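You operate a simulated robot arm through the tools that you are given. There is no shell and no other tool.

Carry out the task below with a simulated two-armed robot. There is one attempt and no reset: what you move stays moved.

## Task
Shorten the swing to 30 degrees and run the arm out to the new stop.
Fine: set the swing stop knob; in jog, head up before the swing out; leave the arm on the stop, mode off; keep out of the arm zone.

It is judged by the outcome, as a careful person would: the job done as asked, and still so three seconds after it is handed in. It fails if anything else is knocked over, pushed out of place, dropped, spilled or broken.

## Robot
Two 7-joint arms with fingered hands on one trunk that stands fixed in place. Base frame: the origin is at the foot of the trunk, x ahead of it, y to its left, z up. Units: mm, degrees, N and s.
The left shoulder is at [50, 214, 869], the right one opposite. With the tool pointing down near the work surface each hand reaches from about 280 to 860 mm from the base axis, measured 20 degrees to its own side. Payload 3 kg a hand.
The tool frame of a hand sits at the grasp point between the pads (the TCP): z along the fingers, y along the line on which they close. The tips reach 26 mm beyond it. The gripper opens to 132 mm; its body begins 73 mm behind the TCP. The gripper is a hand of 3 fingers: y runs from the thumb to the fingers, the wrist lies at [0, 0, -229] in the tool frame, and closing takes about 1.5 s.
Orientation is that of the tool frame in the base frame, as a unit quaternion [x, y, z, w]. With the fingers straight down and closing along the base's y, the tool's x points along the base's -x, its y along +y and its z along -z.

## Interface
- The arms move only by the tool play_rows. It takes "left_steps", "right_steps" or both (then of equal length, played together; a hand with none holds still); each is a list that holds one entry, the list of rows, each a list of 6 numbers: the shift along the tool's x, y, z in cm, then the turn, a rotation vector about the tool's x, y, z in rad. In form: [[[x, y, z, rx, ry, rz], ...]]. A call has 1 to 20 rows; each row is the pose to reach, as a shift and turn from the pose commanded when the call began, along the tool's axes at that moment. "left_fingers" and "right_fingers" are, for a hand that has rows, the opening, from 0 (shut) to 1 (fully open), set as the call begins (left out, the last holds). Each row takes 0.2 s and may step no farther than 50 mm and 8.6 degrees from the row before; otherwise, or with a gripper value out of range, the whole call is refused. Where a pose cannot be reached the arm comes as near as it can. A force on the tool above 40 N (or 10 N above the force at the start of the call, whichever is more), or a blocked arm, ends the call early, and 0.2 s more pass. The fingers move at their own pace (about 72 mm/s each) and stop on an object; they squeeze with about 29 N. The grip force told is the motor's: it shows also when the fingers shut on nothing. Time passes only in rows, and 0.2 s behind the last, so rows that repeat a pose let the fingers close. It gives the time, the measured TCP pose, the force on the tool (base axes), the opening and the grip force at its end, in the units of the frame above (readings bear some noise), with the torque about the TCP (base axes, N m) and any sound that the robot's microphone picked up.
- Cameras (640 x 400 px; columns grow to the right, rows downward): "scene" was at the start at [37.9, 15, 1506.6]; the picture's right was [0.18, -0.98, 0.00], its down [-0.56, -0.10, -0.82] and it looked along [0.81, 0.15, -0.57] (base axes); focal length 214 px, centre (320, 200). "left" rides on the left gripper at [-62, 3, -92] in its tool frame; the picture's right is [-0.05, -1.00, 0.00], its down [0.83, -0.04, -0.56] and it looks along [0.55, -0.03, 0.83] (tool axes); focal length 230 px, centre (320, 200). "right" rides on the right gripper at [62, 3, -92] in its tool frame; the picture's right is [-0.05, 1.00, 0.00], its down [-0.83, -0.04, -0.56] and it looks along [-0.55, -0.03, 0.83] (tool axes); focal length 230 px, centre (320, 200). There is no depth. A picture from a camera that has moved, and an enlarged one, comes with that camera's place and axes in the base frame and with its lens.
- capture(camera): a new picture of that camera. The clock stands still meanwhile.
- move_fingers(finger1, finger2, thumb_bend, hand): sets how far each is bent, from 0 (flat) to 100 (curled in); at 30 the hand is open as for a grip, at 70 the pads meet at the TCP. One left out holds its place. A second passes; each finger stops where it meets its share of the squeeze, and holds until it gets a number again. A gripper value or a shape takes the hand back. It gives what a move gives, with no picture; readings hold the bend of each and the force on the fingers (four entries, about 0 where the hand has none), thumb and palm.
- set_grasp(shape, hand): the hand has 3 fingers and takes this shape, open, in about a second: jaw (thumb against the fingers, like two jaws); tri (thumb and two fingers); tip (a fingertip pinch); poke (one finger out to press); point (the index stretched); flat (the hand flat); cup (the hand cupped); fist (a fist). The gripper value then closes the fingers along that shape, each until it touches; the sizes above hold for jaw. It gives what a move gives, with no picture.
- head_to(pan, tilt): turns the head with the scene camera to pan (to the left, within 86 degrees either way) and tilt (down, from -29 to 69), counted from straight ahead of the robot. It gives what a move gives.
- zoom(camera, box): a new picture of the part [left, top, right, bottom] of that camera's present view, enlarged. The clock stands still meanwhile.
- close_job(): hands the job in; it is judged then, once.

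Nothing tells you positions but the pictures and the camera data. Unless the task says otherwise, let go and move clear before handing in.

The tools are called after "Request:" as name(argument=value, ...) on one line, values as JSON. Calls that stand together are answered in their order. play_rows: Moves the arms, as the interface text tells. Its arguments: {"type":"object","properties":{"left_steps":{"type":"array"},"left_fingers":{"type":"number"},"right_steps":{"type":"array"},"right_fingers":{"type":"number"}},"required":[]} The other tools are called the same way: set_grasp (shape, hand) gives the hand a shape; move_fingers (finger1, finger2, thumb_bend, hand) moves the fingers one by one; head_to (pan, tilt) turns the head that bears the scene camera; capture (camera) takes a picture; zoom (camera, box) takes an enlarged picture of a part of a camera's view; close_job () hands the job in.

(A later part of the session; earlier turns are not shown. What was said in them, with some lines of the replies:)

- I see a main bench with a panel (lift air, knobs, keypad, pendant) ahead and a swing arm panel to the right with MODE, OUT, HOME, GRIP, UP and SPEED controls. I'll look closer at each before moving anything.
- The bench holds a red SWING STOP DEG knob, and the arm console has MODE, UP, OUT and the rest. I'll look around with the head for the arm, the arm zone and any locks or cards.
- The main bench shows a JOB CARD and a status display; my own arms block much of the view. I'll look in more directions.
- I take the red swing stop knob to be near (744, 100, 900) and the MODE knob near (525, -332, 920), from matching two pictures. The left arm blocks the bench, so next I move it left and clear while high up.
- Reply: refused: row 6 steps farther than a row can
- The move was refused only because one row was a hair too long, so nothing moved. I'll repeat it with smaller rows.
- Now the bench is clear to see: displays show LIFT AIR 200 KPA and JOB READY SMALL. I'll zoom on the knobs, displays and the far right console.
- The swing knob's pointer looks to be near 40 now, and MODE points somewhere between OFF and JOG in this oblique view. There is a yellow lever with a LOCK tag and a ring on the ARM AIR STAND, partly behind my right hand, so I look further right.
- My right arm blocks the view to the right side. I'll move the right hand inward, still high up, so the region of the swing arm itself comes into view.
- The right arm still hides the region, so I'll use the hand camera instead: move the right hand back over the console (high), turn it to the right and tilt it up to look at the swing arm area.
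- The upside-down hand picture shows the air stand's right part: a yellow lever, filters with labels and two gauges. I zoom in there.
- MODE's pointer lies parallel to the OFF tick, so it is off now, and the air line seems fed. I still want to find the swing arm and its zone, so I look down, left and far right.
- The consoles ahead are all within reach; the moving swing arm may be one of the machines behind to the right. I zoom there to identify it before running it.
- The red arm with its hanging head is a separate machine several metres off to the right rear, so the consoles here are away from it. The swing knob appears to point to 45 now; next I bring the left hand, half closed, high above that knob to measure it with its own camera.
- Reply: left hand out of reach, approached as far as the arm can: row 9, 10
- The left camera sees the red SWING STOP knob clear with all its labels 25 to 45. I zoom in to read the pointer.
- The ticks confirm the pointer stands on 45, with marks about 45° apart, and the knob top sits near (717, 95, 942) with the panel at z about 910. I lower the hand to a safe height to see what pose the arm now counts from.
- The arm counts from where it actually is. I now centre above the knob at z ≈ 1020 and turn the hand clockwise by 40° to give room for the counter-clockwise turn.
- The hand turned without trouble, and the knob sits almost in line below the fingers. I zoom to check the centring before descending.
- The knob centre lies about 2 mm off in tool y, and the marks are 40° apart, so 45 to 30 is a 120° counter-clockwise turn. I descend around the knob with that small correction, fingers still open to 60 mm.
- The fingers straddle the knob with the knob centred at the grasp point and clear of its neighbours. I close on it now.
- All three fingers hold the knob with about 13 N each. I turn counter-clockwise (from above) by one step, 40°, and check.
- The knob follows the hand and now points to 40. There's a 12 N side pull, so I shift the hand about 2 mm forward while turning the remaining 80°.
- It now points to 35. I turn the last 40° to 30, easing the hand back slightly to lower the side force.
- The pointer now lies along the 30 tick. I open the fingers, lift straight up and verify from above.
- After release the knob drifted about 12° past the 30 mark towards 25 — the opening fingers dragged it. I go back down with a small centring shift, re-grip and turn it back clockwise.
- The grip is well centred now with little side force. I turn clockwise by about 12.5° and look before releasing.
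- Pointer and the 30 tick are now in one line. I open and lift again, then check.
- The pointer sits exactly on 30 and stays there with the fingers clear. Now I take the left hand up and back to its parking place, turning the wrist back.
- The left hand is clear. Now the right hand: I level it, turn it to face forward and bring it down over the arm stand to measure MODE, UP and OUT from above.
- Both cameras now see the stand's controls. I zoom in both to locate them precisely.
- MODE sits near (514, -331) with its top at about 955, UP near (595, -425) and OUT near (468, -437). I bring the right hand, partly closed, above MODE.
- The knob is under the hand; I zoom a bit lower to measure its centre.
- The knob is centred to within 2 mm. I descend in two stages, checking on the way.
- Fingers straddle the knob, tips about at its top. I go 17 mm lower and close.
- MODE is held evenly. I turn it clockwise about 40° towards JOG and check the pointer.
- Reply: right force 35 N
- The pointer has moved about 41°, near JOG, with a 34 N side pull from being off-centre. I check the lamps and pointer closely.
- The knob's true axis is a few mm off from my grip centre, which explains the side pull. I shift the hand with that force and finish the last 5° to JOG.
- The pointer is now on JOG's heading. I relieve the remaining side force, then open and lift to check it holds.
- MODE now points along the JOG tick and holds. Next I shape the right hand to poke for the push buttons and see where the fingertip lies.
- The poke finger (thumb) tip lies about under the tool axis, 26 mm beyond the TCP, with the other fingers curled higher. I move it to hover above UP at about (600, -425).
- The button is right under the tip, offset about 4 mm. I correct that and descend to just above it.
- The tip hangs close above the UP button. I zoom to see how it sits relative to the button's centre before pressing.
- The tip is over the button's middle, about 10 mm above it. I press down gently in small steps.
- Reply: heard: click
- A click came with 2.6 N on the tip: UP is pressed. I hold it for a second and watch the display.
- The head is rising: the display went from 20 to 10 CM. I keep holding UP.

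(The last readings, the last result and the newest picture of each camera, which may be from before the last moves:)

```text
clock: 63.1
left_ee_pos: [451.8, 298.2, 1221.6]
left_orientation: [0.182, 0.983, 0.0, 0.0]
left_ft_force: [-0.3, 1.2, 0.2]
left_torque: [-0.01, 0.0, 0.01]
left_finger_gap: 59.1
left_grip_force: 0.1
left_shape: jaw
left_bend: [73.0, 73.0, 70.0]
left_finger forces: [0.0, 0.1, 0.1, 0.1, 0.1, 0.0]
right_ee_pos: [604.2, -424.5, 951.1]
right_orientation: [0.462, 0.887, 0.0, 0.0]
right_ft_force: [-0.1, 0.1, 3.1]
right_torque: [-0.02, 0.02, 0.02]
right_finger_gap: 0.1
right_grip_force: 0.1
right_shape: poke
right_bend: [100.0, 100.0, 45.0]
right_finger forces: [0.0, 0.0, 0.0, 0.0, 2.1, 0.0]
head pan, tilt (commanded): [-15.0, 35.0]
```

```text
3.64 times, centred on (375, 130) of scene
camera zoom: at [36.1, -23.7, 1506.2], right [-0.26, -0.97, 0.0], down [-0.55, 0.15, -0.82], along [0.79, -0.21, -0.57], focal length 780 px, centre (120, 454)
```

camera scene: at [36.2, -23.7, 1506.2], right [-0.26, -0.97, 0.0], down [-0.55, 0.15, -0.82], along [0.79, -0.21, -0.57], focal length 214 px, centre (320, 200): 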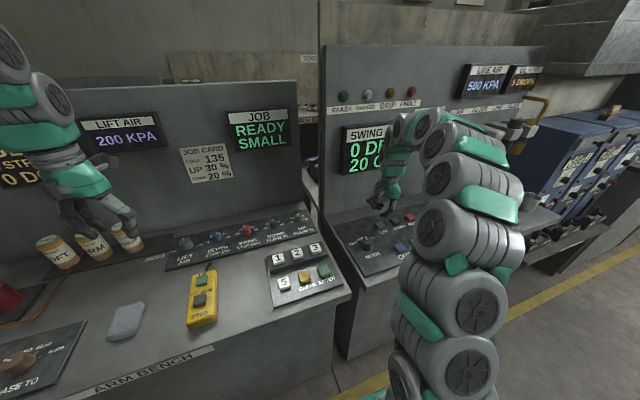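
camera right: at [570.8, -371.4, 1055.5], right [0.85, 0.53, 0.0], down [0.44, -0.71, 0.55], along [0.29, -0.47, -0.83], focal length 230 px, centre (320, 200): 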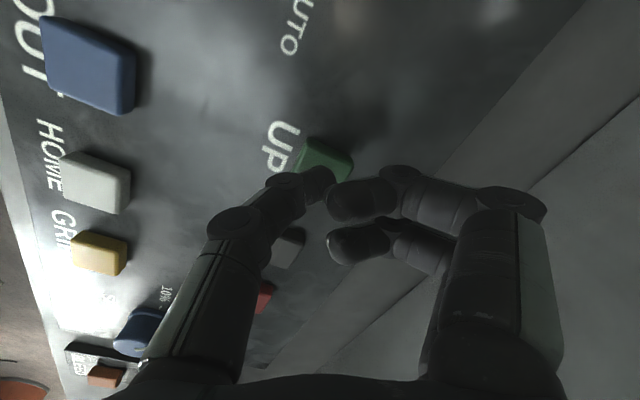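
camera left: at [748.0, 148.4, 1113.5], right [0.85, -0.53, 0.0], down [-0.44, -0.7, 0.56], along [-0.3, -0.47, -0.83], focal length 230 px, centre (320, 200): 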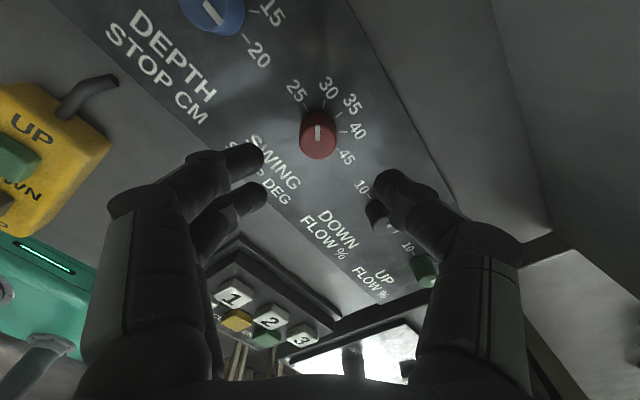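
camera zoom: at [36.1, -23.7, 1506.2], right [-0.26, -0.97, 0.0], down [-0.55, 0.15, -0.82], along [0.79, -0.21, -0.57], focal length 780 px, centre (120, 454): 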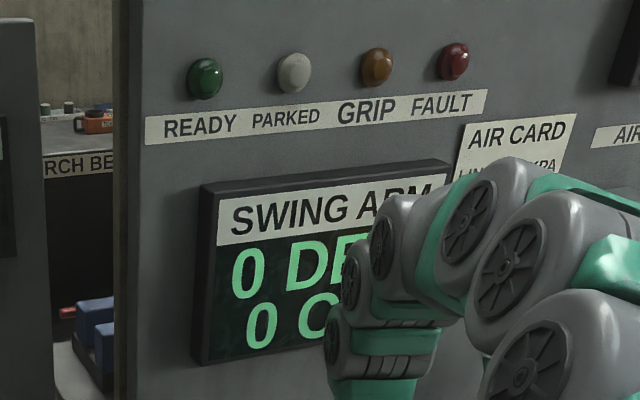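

The display reads 0 DEG, 0 CM: the head is up. I hold a moment more, then lift off and move over to OUT.

Request:
play_rows(right_steps=[[[0, 0, 0, 0, 0, 0], [0, 0, 0, 0, 0, 0], [0, 0, -2.5, 0, 0, 0], [0, 0, -5.0, 0, 0, 0], [1.6, -2.8, -5.0, 0, 0, 0], [3.2, -5.7, -5.0, 0, 0, 0], [4.8, -8.5, -5.0, 0, 0, 0], [6.47, -11.4, -5.0, 0, 0, 0]]])

Request:
capture(camera="right")

Request:
capture(camera="scene")

Request:
zoom(camera="right", box=[240, 90, 400, 210])

```text
clock: 64.9
left_ee_pos: [451.8, 298.1, 1221.1]
left_orientation: [0.181, 0.984, 0.001, 0.001]
left_ft_force: [-0.2, 0.3, 0.4]
left_torque: [-0.02, -0.02, 0.01]
left_finger_gap: 59.0
left_grip_force: 0.1
left_shape: jaw
left_bend: [73.0, 73.0, 70.0]
left_finger forces: [0.1, 0.0, 0.0, 0.0, 0.0, 0.0]
right_ee_pos: [473.4, -435.0, 999.5]
right_orientation: [0.462, 0.887, 0.0, 0.0]
right_ft_force: [-0.1, -0.2, -0.6]
right_torque: [-0.01, -0.02, 0.01]
right_finger_gap: 0.0
right_grip_force: 0.0
right_shape: poke
right_bend: [100.0, 100.0, 45.0]
right_finger forces: [0.0, 0.1, 0.0, 0.0, 0.0, 0.1]
head pan, tilt (commanded): [-15.0, 35.0]
```

```text
taken
camera right: at [439.3, -382.8, 1093.2], right [0.85, 0.53, 0.0], down [0.44, -0.7, 0.56], along [0.29, -0.47, -0.83], focal length 230 px, centre (320, 200)
```

right: 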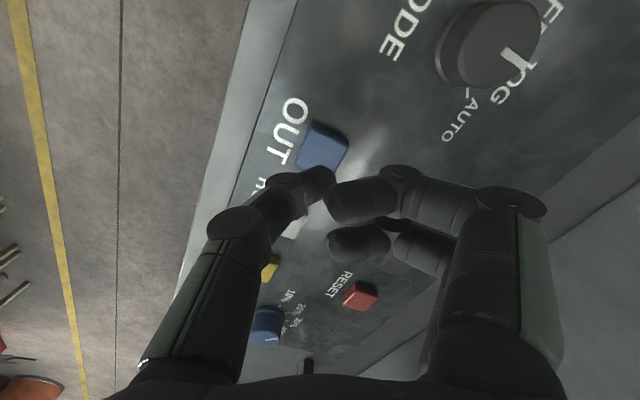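

```text
taken
camera scene: at [36.1, -23.7, 1506.2], right [-0.26, -0.97, 0.0], down [-0.55, 0.15, -0.82], along [0.79, -0.21, -0.57], focal length 214 px, centre (320, 200)
```

scene: 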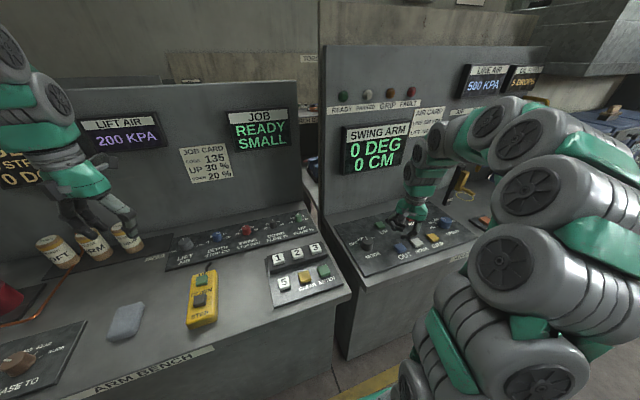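

```text
3.33 times, centred on (320, 150) of right
camera zoom: at [439.3, -382.8, 1093.2], right [0.85, 0.53, 0.0], down [0.44, -0.7, 0.56], along [0.29, -0.47, -0.83], focal length 767 px, centre (320, 367)
```

zoom: 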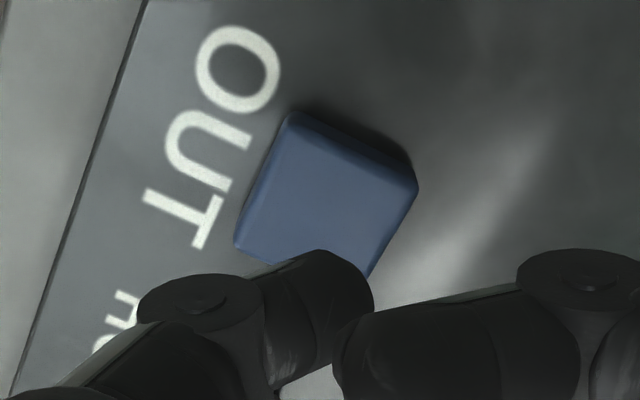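

OUT lies right under the tip, 3 mm off, and the display is now fully visible at 0 DEG, 0 CM. I press OUT the same way and hold it.

Request:
play_rows(right_steps=[[[-0.15, 0, 2.0, 0, 0, 0], [-0.3, 0, 3.7, 0, 0, 0], [-0.3, 0, 4.2, 0, 0, 0], [-0.3, 0, 4.6, 0, 0, 0], [-0.3, 0, 4.8, 0, 0, 0], [-0.3, 0, 4.95, 0, 0, 0]]])

Request:
zoom(camera="scene", box=[325, 75, 453, 185])

Request:
zoom(camera="scene", box=[360, 200, 440, 260])

```text
clock: 66.3
left_ee_pos: [451.7, 297.9, 1220.7]
left_orientation: [0.181, 0.983, 0.0, 0.0]
left_ft_force: [-0.6, 1.1, -0.5]
left_torque: [0.01, -0.01, 0.01]
left_finger_gap: 58.9
left_grip_force: 0.1
left_shape: jaw
left_bend: [73.0, 73.0, 70.0]
left_finger forces: [0.1, 0.0, 0.1, 0.1, 0.0, 0.0]
right_ee_pos: [476.6, -439.4, 952.0]
right_orientation: [0.462, 0.887, 0.0, 0.0]
right_ft_force: [-0.4, 1.0, 1.7]
right_torque: [0.01, -0.04, -0.01]
right_finger_gap: 0.1
right_grip_force: 0.1
right_shape: poke
right_bend: [100.0, 100.0, 45.0]
right_finger forces: [0.1, 0.0, 0.0, 0.0, 1.7, 0.0]
head pan, tilt (commanded): [-15.0, 35.0]
heard: click
```

```text
3.64 times, centred on (389, 130) of scene
camera zoom: at [36.1, -23.7, 1506.2], right [-0.26, -0.97, 0.0], down [-0.55, 0.15, -0.82], along [0.79, -0.21, -0.57], focal length 780 px, centre (69, 454)
```

zoom: 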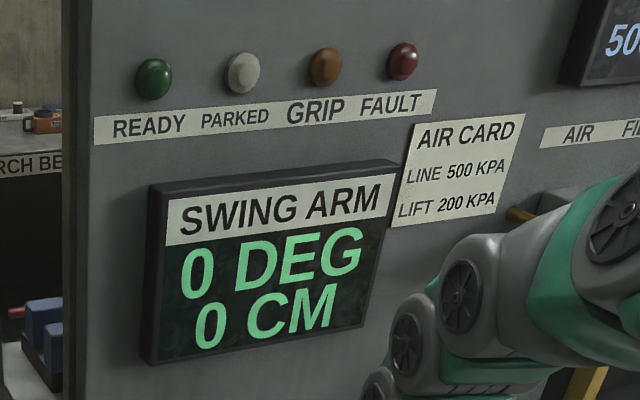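

```text
6.67 times, centred on (400, 230) of scene
camera zoom: at [36.1, -23.7, 1506.2], right [-0.26, -0.97, 0.0], down [-0.55, 0.15, -0.82], along [0.79, -0.21, -0.57], focal length 1430 px, centre (-213, 0)
```

zoom: 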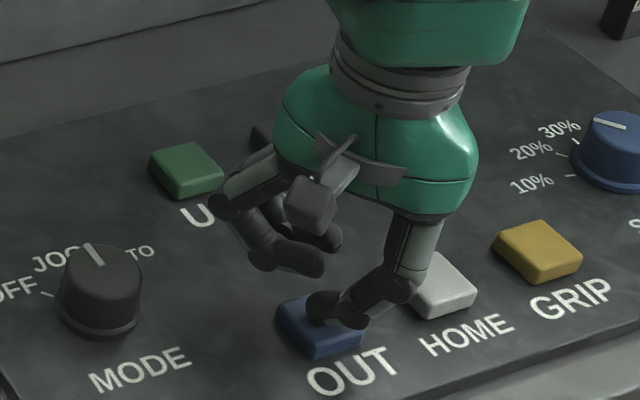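

OUT clicked. I hold it and watch the degrees.

Request:
play_rows(right_steps=[[[0, 0, 0.05, 0, 0, 0], [0, 0, 0.05, 0, 0, 0], [0, 0, 0.05, 0, 0, 0], [0, 0, 0.05, 0, 0, 0], [0, 0, 0.05, 0, 0, 0]]])

Request:
zoom(camera="scene", box=[325, 75, 453, 185])

```text
clock: 67.5
left_ee_pos: [452.0, 296.7, 1220.0]
left_orientation: [0.181, 0.983, 0.0, 0.0]
left_ft_force: [-1.0, -0.3, -0.6]
left_torque: [-0.04, -0.03, 0.0]
left_finger_gap: 59.1
left_grip_force: 0.1
left_shape: jaw
left_bend: [73.0, 73.0, 70.0]
left_finger forces: [0.1, 0.0, 0.0, 0.1, 0.1, 0.0]
right_ee_pos: [476.3, -439.2, 951.1]
right_orientation: [0.462, 0.887, 0.0, 0.0]
right_ft_force: [-0.1, 0.6, 1.3]
right_torque: [0.0, 0.02, 0.0]
right_finger_gap: 0.1
right_grip_force: 0.0
right_shape: poke
right_bend: [100.0, 100.0, 45.0]
right_finger forces: [0.0, 0.0, 0.0, 0.0, 2.1, 0.0]
head pan, tilt (commanded): [-15.0, 35.0]
```

```text
3.64 times, centred on (389, 130) of scene
camera zoom: at [36.1, -23.7, 1506.2], right [-0.26, -0.97, 0.0], down [-0.55, 0.15, -0.82], along [0.79, -0.21, -0.57], focal length 780 px, centre (69, 454)
```

zoom: 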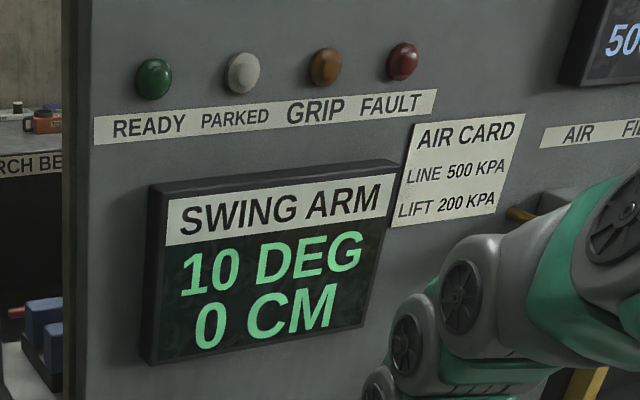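

The arm swings out: 10 DEG with the head still up at 0 CM. I keep holding OUT.

Request:
play_rows(right_steps=[[[0, 0, 0, 0, 0, 0], [0, 0, 0, 0, 0, 0], [0, 0, 0, 0, 0, 0], [0, 0, 0, 0, 0, 0], [0, 0, 0, 0, 0, 0], [0, 0, 0, 0, 0, 0], [0, 0, 0, 0, 0, 0], [0, 0, 0, 0, 0, 0]]])

Request:
zoom(camera="scene", box=[325, 75, 453, 185])

```text
clock: 69.3
left_ee_pos: [452.2, 298.9, 1221.2]
left_orientation: [0.182, 0.983, 0.0, -0.001]
left_ft_force: [1.2, 0.5, 0.1]
left_torque: [0.0, 0.04, 0.02]
left_finger_gap: 59.0
left_grip_force: 0.1
left_shape: jaw
left_bend: [73.0, 73.0, 70.0]
left_finger forces: [0.1, 0.1, 0.0, 0.0, 0.1, 0.0]
right_ee_pos: [475.0, -438.3, 950.4]
right_orientation: [0.461, 0.887, 0.001, 0.0]
right_ft_force: [0.3, 0.1, 1.2]
right_torque: [-0.02, 0.01, -0.02]
right_finger_gap: 0.2
right_grip_force: 0.0
right_shape: poke
right_bend: [100.0, 100.0, 45.0]
right_finger forces: [0.1, 0.0, 0.1, 0.0, 2.0, 0.0]
head pan, tilt (commanded): [-15.0, 35.0]
```

```text
3.64 times, centred on (389, 130) of scene
camera zoom: at [36.1, -23.7, 1506.2], right [-0.26, -0.97, 0.0], down [-0.55, 0.15, -0.82], along [0.79, -0.21, -0.57], focal length 780 px, centre (69, 454)
```

zoom: 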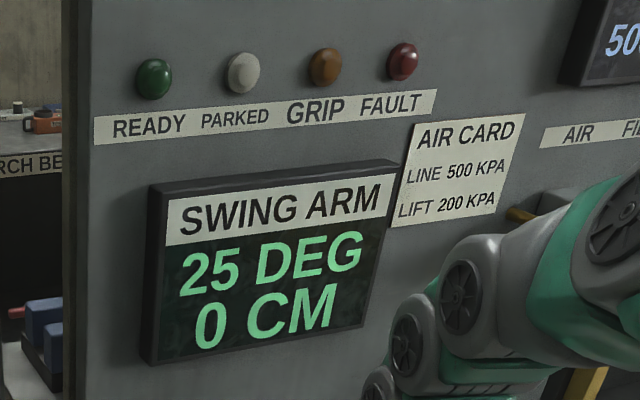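

It reads 25 DEG now; I go on holding until it rests on the 30 stop.

Request:
play_rows(right_steps=[[[0, 0, 0, 0, 0, 0], [0, 0, 0, 0, 0, 0], [0, 0, 0, 0, 0, 0], [0, 0, 0, 0, 0, 0], [0, 0, 0, 0, 0, 0], [0, 0, 0, 0, 0, 0]]])

Request:
zoom(camera="scene", box=[325, 75, 453, 185])

Request:
play_rows(right_steps=[[[0, 0, 0, 0, 0, 0], [0, 0, 0, 0, 0, 0], [0, 0, 0, 0, 0, 0], [0, 0, 0, 0, 0, 0], [0, 0, 0, 0, 0, 0], [0, 0, 0, 0, 0, 0]]])

Request:
zoom(camera="scene", box=[325, 75, 453, 185])

```text
clock: 70.7
left_ee_pos: [452.2, 298.7, 1220.2]
left_orientation: [0.181, 0.983, 0.0, 0.0]
left_ft_force: [0.0, 1.1, -1.2]
left_torque: [0.02, -0.02, -0.01]
left_finger_gap: 58.9
left_grip_force: 0.0
left_shape: jaw
left_bend: [73.0, 73.0, 70.0]
left_finger forces: [0.0, 0.1, 0.0, 0.0, 0.1, 0.0]
right_ee_pos: [476.1, -437.7, 950.8]
right_orientation: [0.461, 0.887, 0.0, 0.001]
right_ft_force: [-0.1, -0.5, 1.8]
right_torque: [0.04, 0.03, -0.02]
right_finger_gap: 0.0
right_grip_force: 0.1
right_shape: poke
right_bend: [100.0, 100.0, 45.0]
right_finger forces: [0.0, 0.0, 0.1, 0.0, 2.0, 0.1]
head pan, tilt (commanded): [-15.0, 35.0]
```

```text
3.64 times, centred on (389, 130) of scene
camera zoom: at [36.1, -23.7, 1506.2], right [-0.26, -0.97, 0.0], down [-0.55, 0.15, -0.82], along [0.79, -0.21, -0.57], focal length 780 px, centre (69, 454)
```

zoom: 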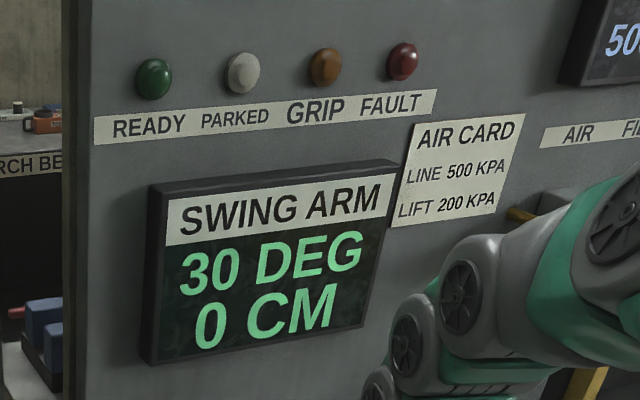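

```text
clock: 72.1
left_ee_pos: [451.0, 297.3, 1221.6]
left_orientation: [0.182, 0.983, 0.001, 0.001]
left_ft_force: [0.6, 0.4, 0.1]
left_torque: [0.03, -0.04, -0.01]
left_finger_gap: 59.1
left_grip_force: 0.1
left_shape: jaw
left_bend: [73.0, 73.0, 70.0]
left_finger forces: [0.1, 0.0, 0.1, 0.0, 0.1, 0.0]
right_ee_pos: [476.0, -438.5, 950.2]
right_orientation: [0.462, 0.887, 0.0, 0.0]
right_ft_force: [0.1, -0.3, 1.6]
right_torque: [0.02, 0.0, 0.02]
right_finger_gap: 0.1
right_grip_force: 0.3
right_shape: poke
right_bend: [100.0, 100.0, 45.0]
right_finger forces: [0.0, 0.1, 0.1, 0.1, 2.0, 0.0]
head pan, tilt (commanded): [-15.0, 35.0]
```

```text
3.64 times, centred on (389, 130) of scene
camera zoom: at [36.1, -23.7, 1506.2], right [-0.26, -0.97, 0.0], down [-0.55, 0.15, -0.82], along [0.79, -0.21, -0.57], focal length 780 px, centre (69, 454)
```

zoom: 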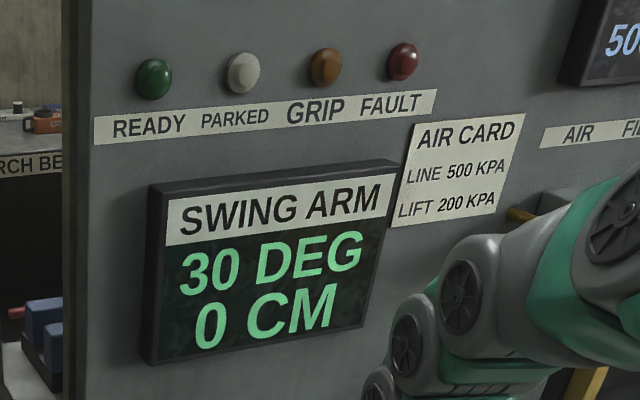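

It holds at 30 DEG, 0 CM against the stop. I release OUT, lift straight up and return the hand to the jaw shape.

Request:
play_rows(right_steps=[[[0, 0, -2.5, 0, 0, 0], [0, 0, -5.5, 0, 0, 0], [0, 0, -8.6, 0, 0, 0]]])

Request:
set_grasp(shape="jaw", hand="right")

Request:
play_rows(right_steps=[[[1.6, 2.5, 0, 0, 0, 0], [3.2, 5.0, 0, 0, 0, 0], [4.8, 7.5, 0, 0, 0, 0], [6.4, 9.9, 0, 0, 0, 0], [6.4, 9.9, 0, 0, 0, 0]]], right_fingers=0.55)

Request:
capture(camera="right")

Request:
zoom(camera="right", box=[256, 100, 384, 200])

Request:
capture(camera="scene")

```text
clock: 72.9
left_ee_pos: [450.8, 297.8, 1221.0]
left_orientation: [0.181, 0.983, 0.0, 0.0]
left_ft_force: [0.7, 0.2, 0.8]
left_torque: [-0.02, -0.01, -0.02]
left_finger_gap: 59.3
left_grip_force: 0.0
left_shape: jaw
left_bend: [73.0, 73.0, 70.0]
left_finger forces: [0.1, 0.0, 0.0, 0.0, 0.0, 0.0]
right_ee_pos: [475.6, -438.1, 1036.7]
right_orientation: [0.461, 0.887, 0.0, 0.0]
right_ft_force: [0.1, 0.1, -0.9]
right_torque: [-0.01, -0.01, -0.01]
right_finger_gap: 0.2
right_grip_force: 0.1
right_shape: poke
right_bend: [100.0, 100.0, 45.0]
right_finger forces: [0.0, 0.0, 0.0, 0.0, 0.0, 0.0]
head pan, tilt (commanded): [-15.0, 35.0]
```

```text
clock: 73.8
left_ee_pos: [451.8, 299.2, 1221.6]
left_orientation: [0.181, 0.983, 0.0, 0.0]
left_ft_force: [-0.5, -0.8, -0.9]
left_torque: [0.01, -0.02, 0.01]
left_finger_gap: 59.0
left_grip_force: 0.1
left_shape: jaw
left_bend: [73.0, 73.0, 70.0]
left_finger forces: [0.1, 0.1, 0.0, 0.0, 0.0, 0.0]
right_ee_pos: [475.6, -439.3, 1036.4]
right_orientation: [0.461, 0.887, 0.0, 0.0]
right_ft_force: [-0.7, -0.9, 0.3]
right_torque: [-0.01, -0.01, 0.04]
right_finger_gap: 131.9
right_grip_force: 0.0
right_shape: jaw
right_bend: [30.0, 30.0, 30.0]
right_finger forces: [0.1, 0.0, 0.1, 0.1, 0.0, 0.0]
head pan, tilt (commanded): [-15.0, 35.0]
```

```text
clock: 75.0
left_ee_pos: [451.7, 297.8, 1219.7]
left_orientation: [0.181, 0.983, 0.0, -0.001]
left_ft_force: [-0.8, -0.1, -0.1]
left_torque: [-0.01, -0.04, 0.0]
left_finger_gap: 59.0
left_grip_force: 0.1
left_shape: jaw
left_bend: [73.0, 73.0, 70.0]
left_finger forces: [0.0, 0.0, 0.1, 0.1, 0.0, 0.1]
right_ee_pos: [521.9, -329.6, 1036.8]
right_orientation: [0.462, 0.887, 0.0, 0.0]
right_ft_force: [-0.7, 0.5, -0.6]
right_torque: [-0.02, 0.02, -0.01]
right_finger_gap: 72.9
right_grip_force: 0.0
right_shape: jaw
right_bend: [72.0, 72.0, 70.0]
right_finger forces: [0.0, 0.0, 0.1, 0.1, 0.0, 0.0]
head pan, tilt (commanded): [-15.0, 35.0]
```

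```text
taken
camera right: at [486.7, -277.0, 1129.6], right [0.85, 0.53, 0.0], down [0.44, -0.71, 0.56], along [0.29, -0.47, -0.83], focal length 230 px, centre (320, 200)
```

right: 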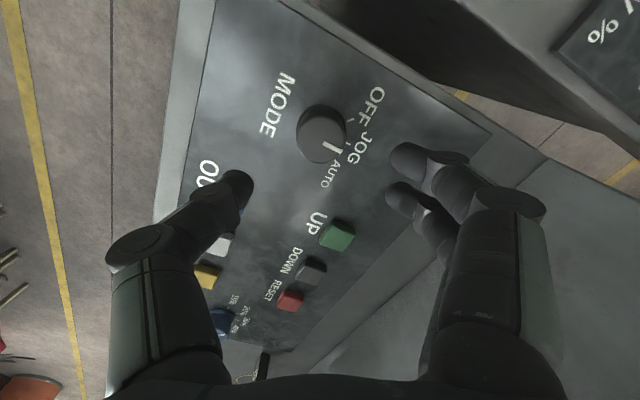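

```text
4.00 times, centred on (320, 150) of right
camera zoom: at [486.7, -277.0, 1129.6], right [0.85, 0.53, 0.0], down [0.44, -0.71, 0.56], along [0.29, -0.47, -0.83], focal length 920 px, centre (320, 400)
```

zoom: 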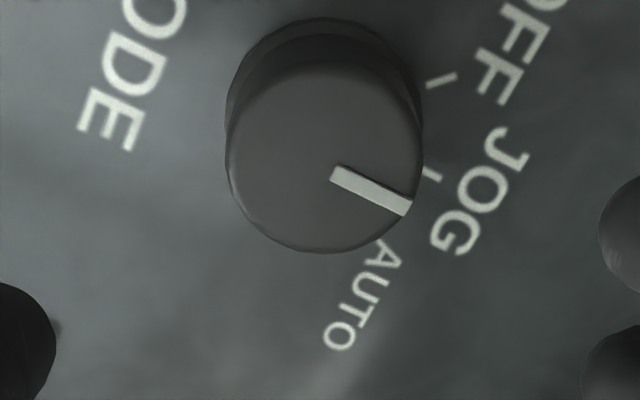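

```text
taken
camera scene: at [36.2, -23.7, 1506.2], right [-0.26, -0.97, 0.0], down [-0.55, 0.15, -0.82], along [0.79, -0.21, -0.57], focal length 214 px, centre (320, 200)
```

scene: 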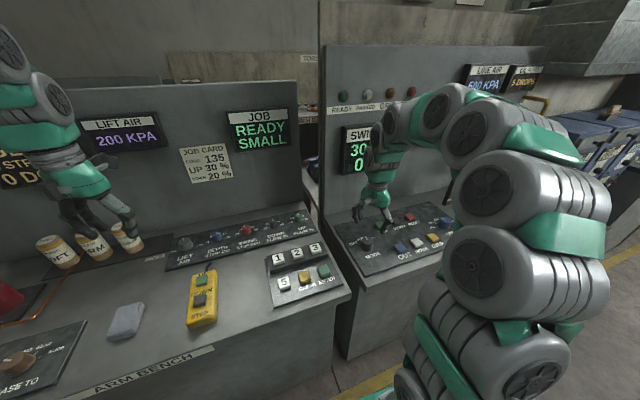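

MODE is centred below the hand (within 1 mm). I descend around it and close.

Request:
play_rows(right_steps=[[[-0.05, 0.02, 2.5, 0, 0, 0], [-0.08, 0.03, 5.0, 0, 0, 0], [-0.08, 0.03, 7.0, 0, 0, 0], [-0.08, 0.03, 8.0, 0, 0, 0]]])

Request:
play_rows(right_steps=[[[0, 0, 0, 0, 0, 0], [0, 0, 0, 0, 0, 0], [0, 0, 0, 0, 0, 0], [0, 0, 0, 0, 0, 0], [0, 0, 0, 0, 0, 0]]], right_fingers=0.15)

Request:
zoom(camera="right", box=[256, 120, 384, 240])

```text
clock: 76.0
left_ee_pos: [451.8, 297.8, 1221.9]
left_orientation: [0.181, 0.983, 0.0, 0.001]
left_ft_force: [0.2, 0.1, -1.2]
left_torque: [0.0, 0.02, 0.02]
left_finger_gap: 58.9
left_grip_force: 0.1
left_shape: jaw
left_bend: [73.0, 73.0, 70.0]
left_finger forces: [0.0, 0.1, 0.0, 0.1, 0.0, 0.1]
right_ee_pos: [521.1, -329.7, 955.6]
right_orientation: [0.462, 0.887, 0.0, 0.0]
right_ft_force: [0.4, -0.2, -0.1]
right_torque: [0.02, 0.02, 0.0]
right_finger_gap: 73.3
right_grip_force: 0.0
right_shape: jaw
right_bend: [72.0, 72.0, 70.0]
right_finger forces: [0.1, 0.0, 0.0, 0.1, 0.1, 0.1]
head pan, tilt (commanded): [-15.0, 35.0]
```

```text
clock: 77.2
left_ee_pos: [450.9, 298.7, 1221.6]
left_orientation: [0.182, 0.983, 0.0, 0.0]
left_ft_force: [0.1, -0.1, -0.5]
left_torque: [0.01, -0.01, -0.03]
left_finger_gap: 59.0
left_grip_force: 0.2
left_shape: jaw
left_bend: [73.0, 73.0, 70.0]
left_finger forces: [0.0, 0.1, 0.0, 0.0, 0.1, 0.1]
right_ee_pos: [519.9, -329.5, 956.0]
right_orientation: [0.461, 0.887, 0.0, 0.0]
right_ft_force: [-1.7, 3.1, -2.0]
right_torque: [0.06, 0.02, 0.01]
right_finger_gap: 32.0
right_grip_force: 28.8
right_shape: jaw
right_bend: [73.0, 73.0, 70.0]
right_finger forces: [12.6, 13.4, 0.0, 0.1, 25.8, 0.1]
head pan, tilt (commanded): [-15.0, 35.0]
```

```text
3.33 times, centred on (320, 180) of right
camera zoom: at [486.6, -277.1, 1049.3], right [0.85, 0.53, 0.0], down [0.44, -0.71, 0.55], along [0.29, -0.47, -0.83], focal length 767 px, centre (320, 267)
```

zoom: 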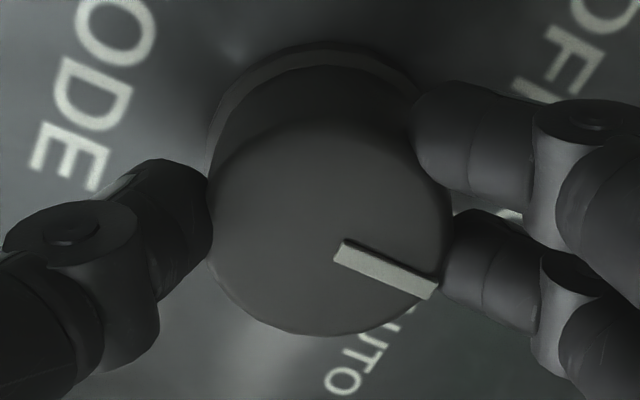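

The grip is even with little side force. I turn counter-clockwise (from above) by about 45° back to OFF.

Request:
play_rows(right_steps=[[[0, 0, 0, 0, 0, -0.1], [0, 0, 0, 0, 0, -0.2], [0, 0, 0, 0, 0, -0.3], [0, 0, 0, 0, 0, -0.4], [0, 0, 0, 0, 0, -0.5], [0, 0, 0, 0, 0, -0.6], [0, 0, 0, 0, 0, -0.7], [0, 0, 0, 0, 0, -0.78], [0, 0, 0, 0, 0, -0.78]]])

Request:
capture(camera="right")

Request:
zoom(camera="right", box=[256, 120, 384, 240])

Request:
zoom(camera="scene", box=[340, 215, 404, 265])

```text
clock: 79.2
left_ee_pos: [450.5, 296.8, 1221.3]
left_orientation: [0.181, 0.983, 0.0, 0.001]
left_ft_force: [-0.9, 0.1, 0.3]
left_torque: [-0.03, 0.01, -0.02]
left_finger_gap: 58.8
left_grip_force: 0.0
left_shape: jaw
left_bend: [73.0, 73.0, 70.0]
left_finger forces: [0.0, 0.0, 0.0, 0.0, 0.0, 0.1]
right_ee_pos: [521.4, -330.9, 957.1]
right_orientation: [0.089, 0.996, 0.0, 0.0]
right_ft_force: [-22.8, -6.9, -2.7]
right_torque: [-0.22, 0.45, -0.05]
right_finger_gap: 31.5
right_grip_force: 28.8
right_shape: jaw
right_bend: [73.0, 73.0, 70.0]
right_finger forces: [14.5, 10.7, 0.0, 0.0, 35.4, 0.0]
head pan, tilt (commanded): [-15.0, 35.0]
```

```text
taken
camera right: at [459.3, -315.9, 1049.6], right [0.23, 0.97, 0.0], down [0.81, -0.19, 0.55], along [0.54, -0.13, -0.83], focal length 230 px, centre (320, 200)
```

right: 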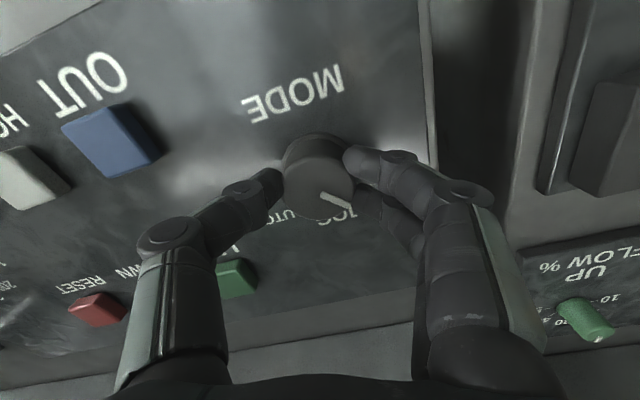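

```text
3.33 times, centred on (320, 180) of right
camera zoom: at [459.3, -315.9, 1049.6], right [0.23, 0.97, 0.0], down [0.81, -0.19, 0.55], along [0.54, -0.13, -0.83], focal length 767 px, centre (320, 267)
```

zoom: 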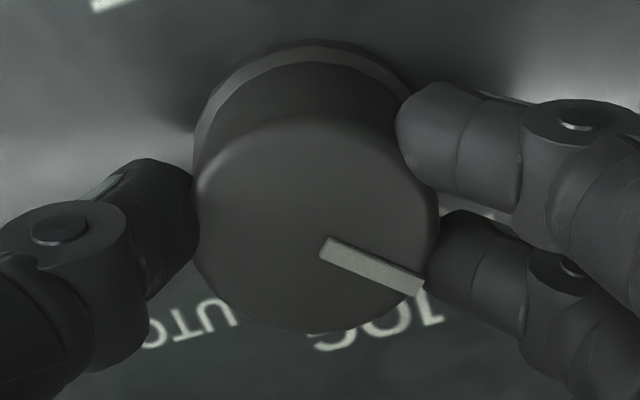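

```text
8.00 times, centred on (372, 240) of scene
camera zoom: at [35.8, -23.8, 1506.2], right [-0.26, -0.97, 0.0], down [-0.55, 0.15, -0.82], along [0.79, -0.21, -0.57], focal length 1716 px, centre (-96, -120)
```

zoom: 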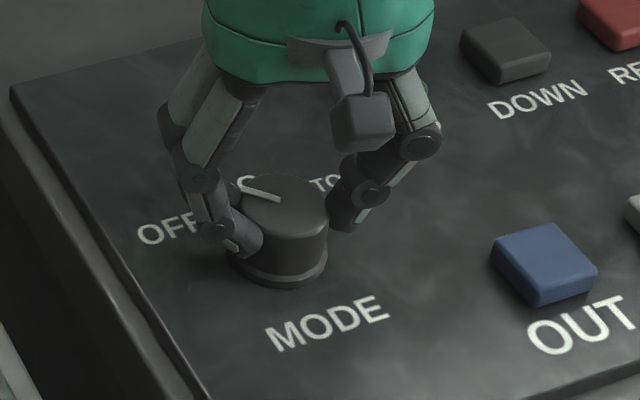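

The pointer is back at OFF's heading (about 53°, as at the start). I ease off the side force, then open and lift.

Request:
play_rows(right_steps=[[[0.07, -0.04, 0, 0, 0, 0], [0.14, -0.08, 0, 0, 0, 0], [0.2, -0.11, 0, 0, 0, 0], [0.2, -0.11, 0, 0, 0, 0]]])

Request:
play_rows(right_steps=[[[0, 0, 0, 0, 0, 0], [0, 0, 0, 0, 0, 0], [0, 0, 0, 0, 0, 0], [0, 0, 0, 0, 0, 0], [0, 0, -2.5, 0, 0, 0], [0, 0, -5, 0, 0, 0], [0, 0, -8.0, 0, 0, 0]]], right_fingers=0.55)

Request:
capture(camera="right")

Request:
zoom(camera="right", box=[256, 100, 384, 200])

Request:
zoom(camera="scene", box=[325, 75, 453, 185])

```text
clock: 80.2
left_ee_pos: [451.9, 298.6, 1219.9]
left_orientation: [0.182, 0.983, 0.0, 0.0]
left_ft_force: [0.2, -0.4, -0.3]
left_torque: [0.01, -0.01, -0.01]
left_finger_gap: 59.0
left_grip_force: 0.1
left_shape: jaw
left_bend: [73.0, 73.0, 70.0]
left_finger forces: [0.0, 0.0, 0.0, 0.1, 0.1, 0.0]
right_ee_pos: [520.0, -329.7, 956.7]
right_orientation: [0.09, 0.996, 0.0, 0.001]
right_ft_force: [0.2, -3.8, -4.7]
right_torque: [-0.11, -0.01, -0.02]
right_finger_gap: 31.4
right_grip_force: 28.9
right_shape: jaw
right_bend: [73.0, 73.0, 70.0]
right_finger forces: [10.5, 14.1, 0.0, 0.1, 27.6, 0.1]
head pan, tilt (commanded): [-15.0, 35.0]
```

```text
clock: 81.8
left_ee_pos: [451.6, 298.4, 1219.7]
left_orientation: [0.181, 0.983, 0.0, 0.0]
left_ft_force: [0.4, -0.7, 0.2]
left_torque: [-0.03, -0.05, 0.0]
left_finger_gap: 58.9
left_grip_force: 0.1
left_shape: jaw
left_bend: [73.0, 73.0, 70.0]
left_finger forces: [0.1, 0.1, 0.0, 0.1, 0.0, 0.1]
right_ee_pos: [518.3, -330.5, 1036.3]
right_orientation: [0.09, 0.996, 0.001, -0.001]
right_ft_force: [0.9, 0.2, 0.0]
right_torque: [0.04, 0.01, 0.02]
right_finger_gap: 71.8
right_grip_force: 0.0
right_shape: jaw
right_bend: [72.0, 72.0, 70.0]
right_finger forces: [0.1, 0.0, 0.1, 0.0, 0.0, 0.1]
head pan, tilt (commanded): [-15.0, 35.0]
```

```text
taken
camera right: at [457.7, -316.1, 1129.6], right [0.23, 0.97, 0.0], down [0.81, -0.19, 0.55], along [0.54, -0.13, -0.83], focal length 230 px, centre (320, 200)
```

right: 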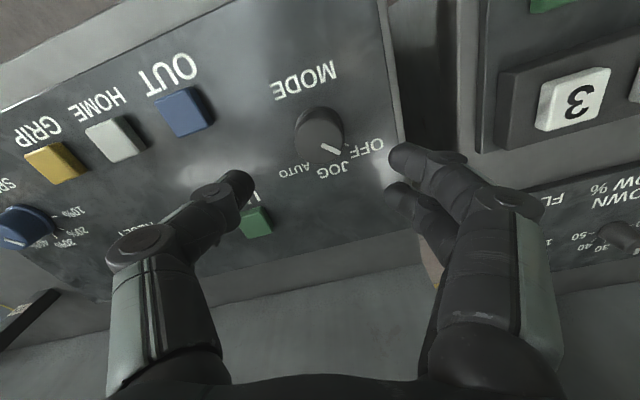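

```text
4.00 times, centred on (320, 150) of right
camera zoom: at [457.7, -316.1, 1129.6], right [0.23, 0.97, 0.0], down [0.81, -0.19, 0.55], along [0.54, -0.13, -0.83], focal length 920 px, centre (320, 400)
```

zoom: 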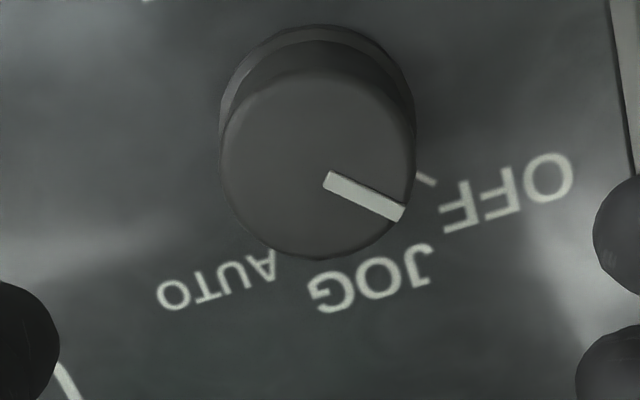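

```text
3.64 times, centred on (389, 130) of scene
camera zoom: at [36.1, -23.7, 1506.2], right [-0.26, -0.97, 0.0], down [-0.55, 0.15, -0.82], along [0.79, -0.21, -0.57], focal length 780 px, centre (69, 454)
```

zoom: 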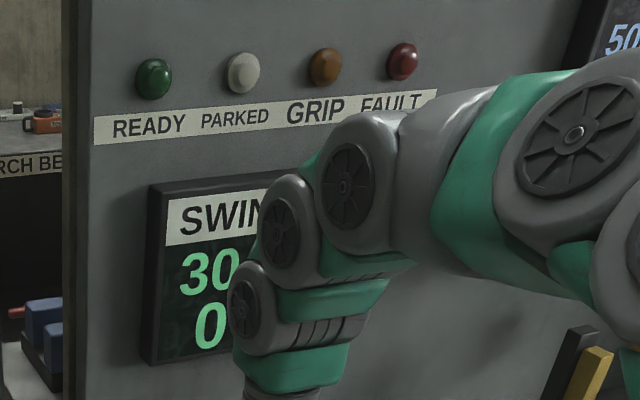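

MODE's pointer matches its original OFF heading within a degree or two, and the display keeps 30 DEG, 0 CM. I now raise the right hand and move it back clear of the stand.

Request:
play_rows(right_steps=[[[0, 0, -4.0, 0, 0, 0], [1.0, -0.5, -8.0, 0, 0, 0], [3.0, -1.5, -12.0, 0, 0, 0], [5.5, -2.5, -16.0, 0, 0, 0], [8.3, -3.8, -19.0, 0, 0, 0], [11.0, -5.0, -21.5, 0, 0, 0]]])

Request:
capture(camera="scene")

Request:
zoom(camera="scene", box=[330, 190, 458, 270])

Request:
zoom(camera="scene", box=[200, 210, 280, 260])

Request:
zoom(camera="scene", box=[325, 75, 453, 185])

Request:
capture(camera="right")

```text
clock: 83.2
left_ee_pos: [450.8, 297.6, 1221.1]
left_orientation: [0.182, 0.983, 0.0, -0.001]
left_ft_force: [-0.1, 0.5, 0.4]
left_torque: [-0.02, -0.01, 0.04]
left_finger_gap: 59.0
left_grip_force: 0.0
left_shape: jaw
left_bend: [73.0, 73.0, 70.0]
left_finger forces: [0.1, 0.0, 0.1, 0.0, 0.0, 0.0]
right_ee_pos: [400.8, -360.4, 1251.1]
right_orientation: [0.091, 0.996, 0.001, 0.0]
right_ft_force: [-0.4, 0.5, 0.2]
right_torque: [0.0, 0.0, 0.02]
right_finger_gap: 71.9
right_grip_force: 0.1
right_shape: jaw
right_bend: [72.0, 72.0, 70.0]
right_finger forces: [0.0, 0.0, 0.1, 0.0, 0.1, 0.0]
head pan, tilt (commanded): [-15.0, 35.0]
```

```text
taken
camera scene: at [36.1, -23.7, 1506.2], right [-0.26, -0.97, 0.0], down [-0.55, 0.15, -0.82], along [0.79, -0.21, -0.57], focal length 214 px, centre (320, 200)
```

scene: 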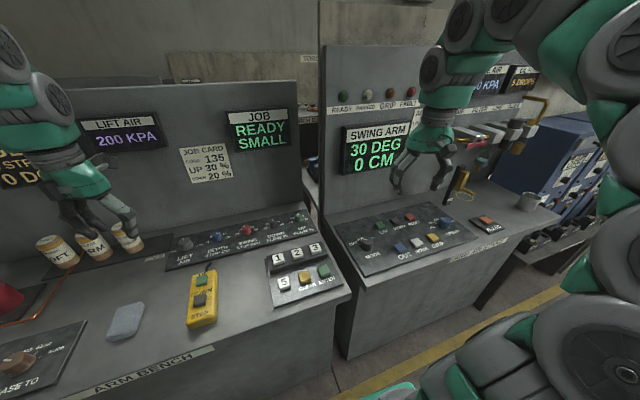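

```text
5.00 times, centred on (394, 230) of scene
camera zoom: at [36.1, -23.7, 1506.2], right [-0.26, -0.97, 0.0], down [-0.55, 0.15, -0.82], along [0.79, -0.21, -0.57], focal length 1072 px, centre (-50, 50)
```

zoom: 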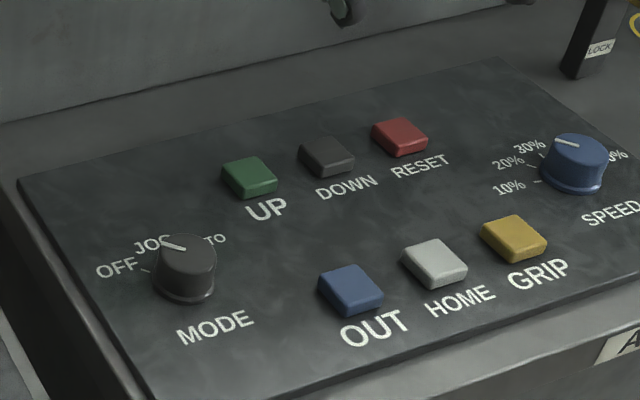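

```text
8.00 times, centred on (240, 235) of scene
camera zoom: at [36.1, -23.7, 1506.2], right [-0.26, -0.97, 0.0], down [-0.55, 0.15, -0.82], along [0.79, -0.21, -0.57], focal length 1716 px, centre (960, -80)
```

zoom: 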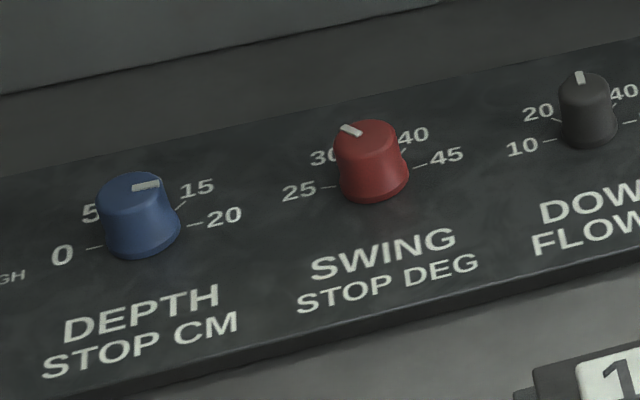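

```text
3.64 times, centred on (389, 130) of scene
camera zoom: at [36.1, -23.7, 1506.2], right [-0.26, -0.97, 0.0], down [-0.55, 0.15, -0.82], along [0.79, -0.21, -0.57], focal length 780 px, centre (69, 454)
```

zoom: 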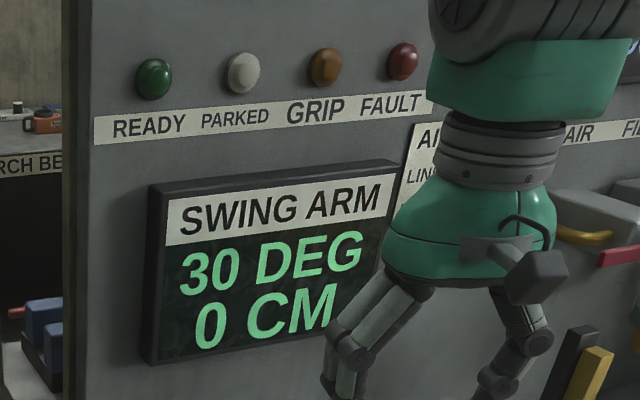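

```text
taken
camera right: at [339.9, -346.2, 1344.8], right [0.23, 0.97, 0.0], down [0.81, -0.19, 0.55], along [0.54, -0.13, -0.83], focal length 230 px, centre (320, 200)
```

right: 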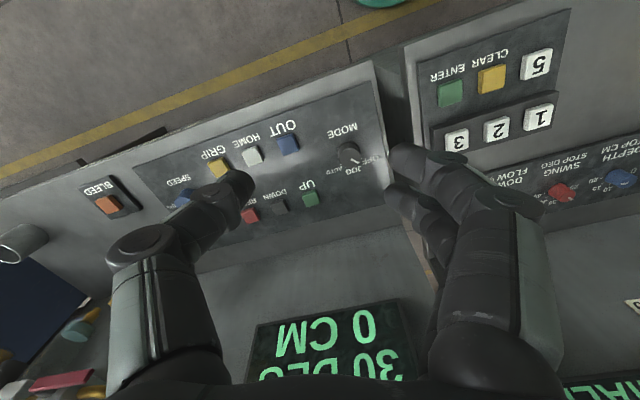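

The MODE pointer looks just as it did at the start (OFF), the swing stop is on 30, and the display reads 30 DEG, 0 CM with both hands clear. I take one last look at the arm and display to confirm it stays.

Request:
head_to(pan=-86, tilt=10)

Request:
zoom(camera="scene", box=[340, 20, 640, 220])

Request:
head_to(pan=-5, tilt=32)

Request:
capture(camera="scene")

```text
clock: 84.6
left_ee_pos: [451.4, 297.9, 1220.9]
left_orientation: [0.181, 0.983, 0.0, 0.0]
left_ft_force: [0.5, 0.1, 1.0]
left_torque: [0.01, 0.02, 0.01]
left_finger_gap: 59.0
left_grip_force: 0.1
left_shape: jaw
left_bend: [73.0, 73.0, 70.0]
left_finger forces: [0.0, 0.1, 0.0, 0.0, 0.0, 0.1]
right_ee_pos: [401.4, -360.7, 1251.1]
right_orientation: [0.09, 0.996, -0.001, 0.0]
right_ft_force: [0.6, -0.2, -0.1]
right_torque: [0.0, 0.0, 0.02]
right_finger_gap: 72.0
right_grip_force: 0.1
right_shape: jaw
right_bend: [72.0, 72.0, 70.0]
right_finger forces: [0.0, 0.0, 0.1, 0.0, 0.0, 0.0]
head pan, tilt (commanded): [-85.9, 10.0]
```

```text
2.00 times, centred on (490, 120) of scene
camera zoom: at [-42.3, -93.6, 1546.3], right [-1.0, -0.07, 0.0], down [-0.01, 0.17, -0.98], along [0.07, -0.98, -0.17], focal length 429 px, centre (-20, 360)
```

zoom: 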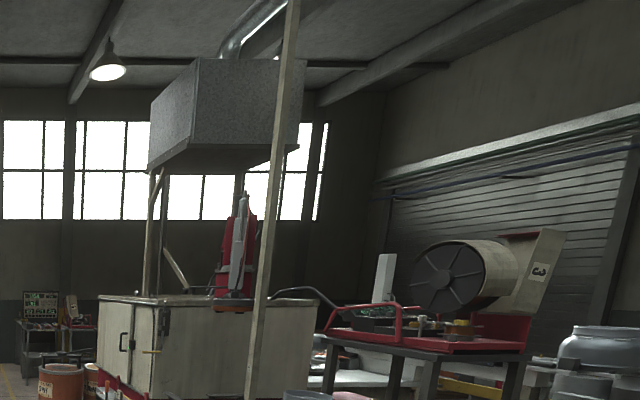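

```text
clock: 86.2
left_ee_pos: [452.8, 297.5, 1222.5]
left_orientation: [0.182, 0.983, 0.0, 0.0]
left_ft_force: [-0.1, -0.2, 0.5]
left_torque: [0.0, -0.01, 0.02]
left_finger_gap: 59.0
left_grip_force: 0.1
left_shape: jaw
left_bend: [73.0, 73.0, 70.0]
left_finger forces: [0.0, 0.1, 0.1, 0.0, 0.1, 0.0]
right_ee_pos: [401.8, -359.3, 1250.8]
right_orientation: [0.09, 0.996, -0.001, 0.0]
right_ft_force: [0.0, 0.1, 0.2]
right_torque: [-0.02, 0.02, 0.01]
right_finger_gap: 72.0
right_grip_force: 0.0
right_shape: jaw
right_bend: [72.0, 72.0, 70.0]
right_finger forces: [0.0, 0.0, 0.0, 0.0, 0.0, 0.0]
head pan, tilt (commanded): [-5.0, 32.0]
```

```text
taken
camera scene: at [40.3, -8.8, 1510.8], right [-0.09, -1.0, 0.0], down [-0.53, 0.05, -0.85], along [0.84, -0.07, -0.53], focal length 214 px, centre (320, 200)
```

scene: 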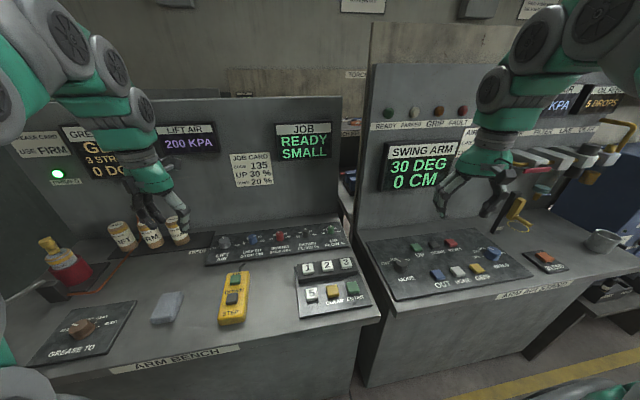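

The red arm across the hall has visibly raised its head and swung out, and the display still reads 30 DEG, 0 CM with MODE off. Both hands are clear and nothing else has moved, so I hand the job in.

Request:
close_job()

```text
The job is handed in.
```

The swing is shortened to 30 degrees, and the arm is run out and resting on the new stop. When I handed in, the display read 30 DEG, 0 CM, and it had held there for about 15 seconds.

- **Swing stop knob:** I turned it from 45 to 30. My first release dragged it about 12 degrees past the mark towards 25. I gripped it again and set it back on the 30 tick before running the arm.
- **Run in jog:** I held UP until the head read 0 CM (it started at 20 CM), then held OUT until the swing stopped at 30 degrees.
- **Mode:** The knob is back at OFF, with its pointer within a degree or two of where it started.
- **Clear of the arm:** The moving arm is several metres off across the hall, and both hands stayed at the consoles. They are lifted clear now, and I saw nothing else on the benches moved.
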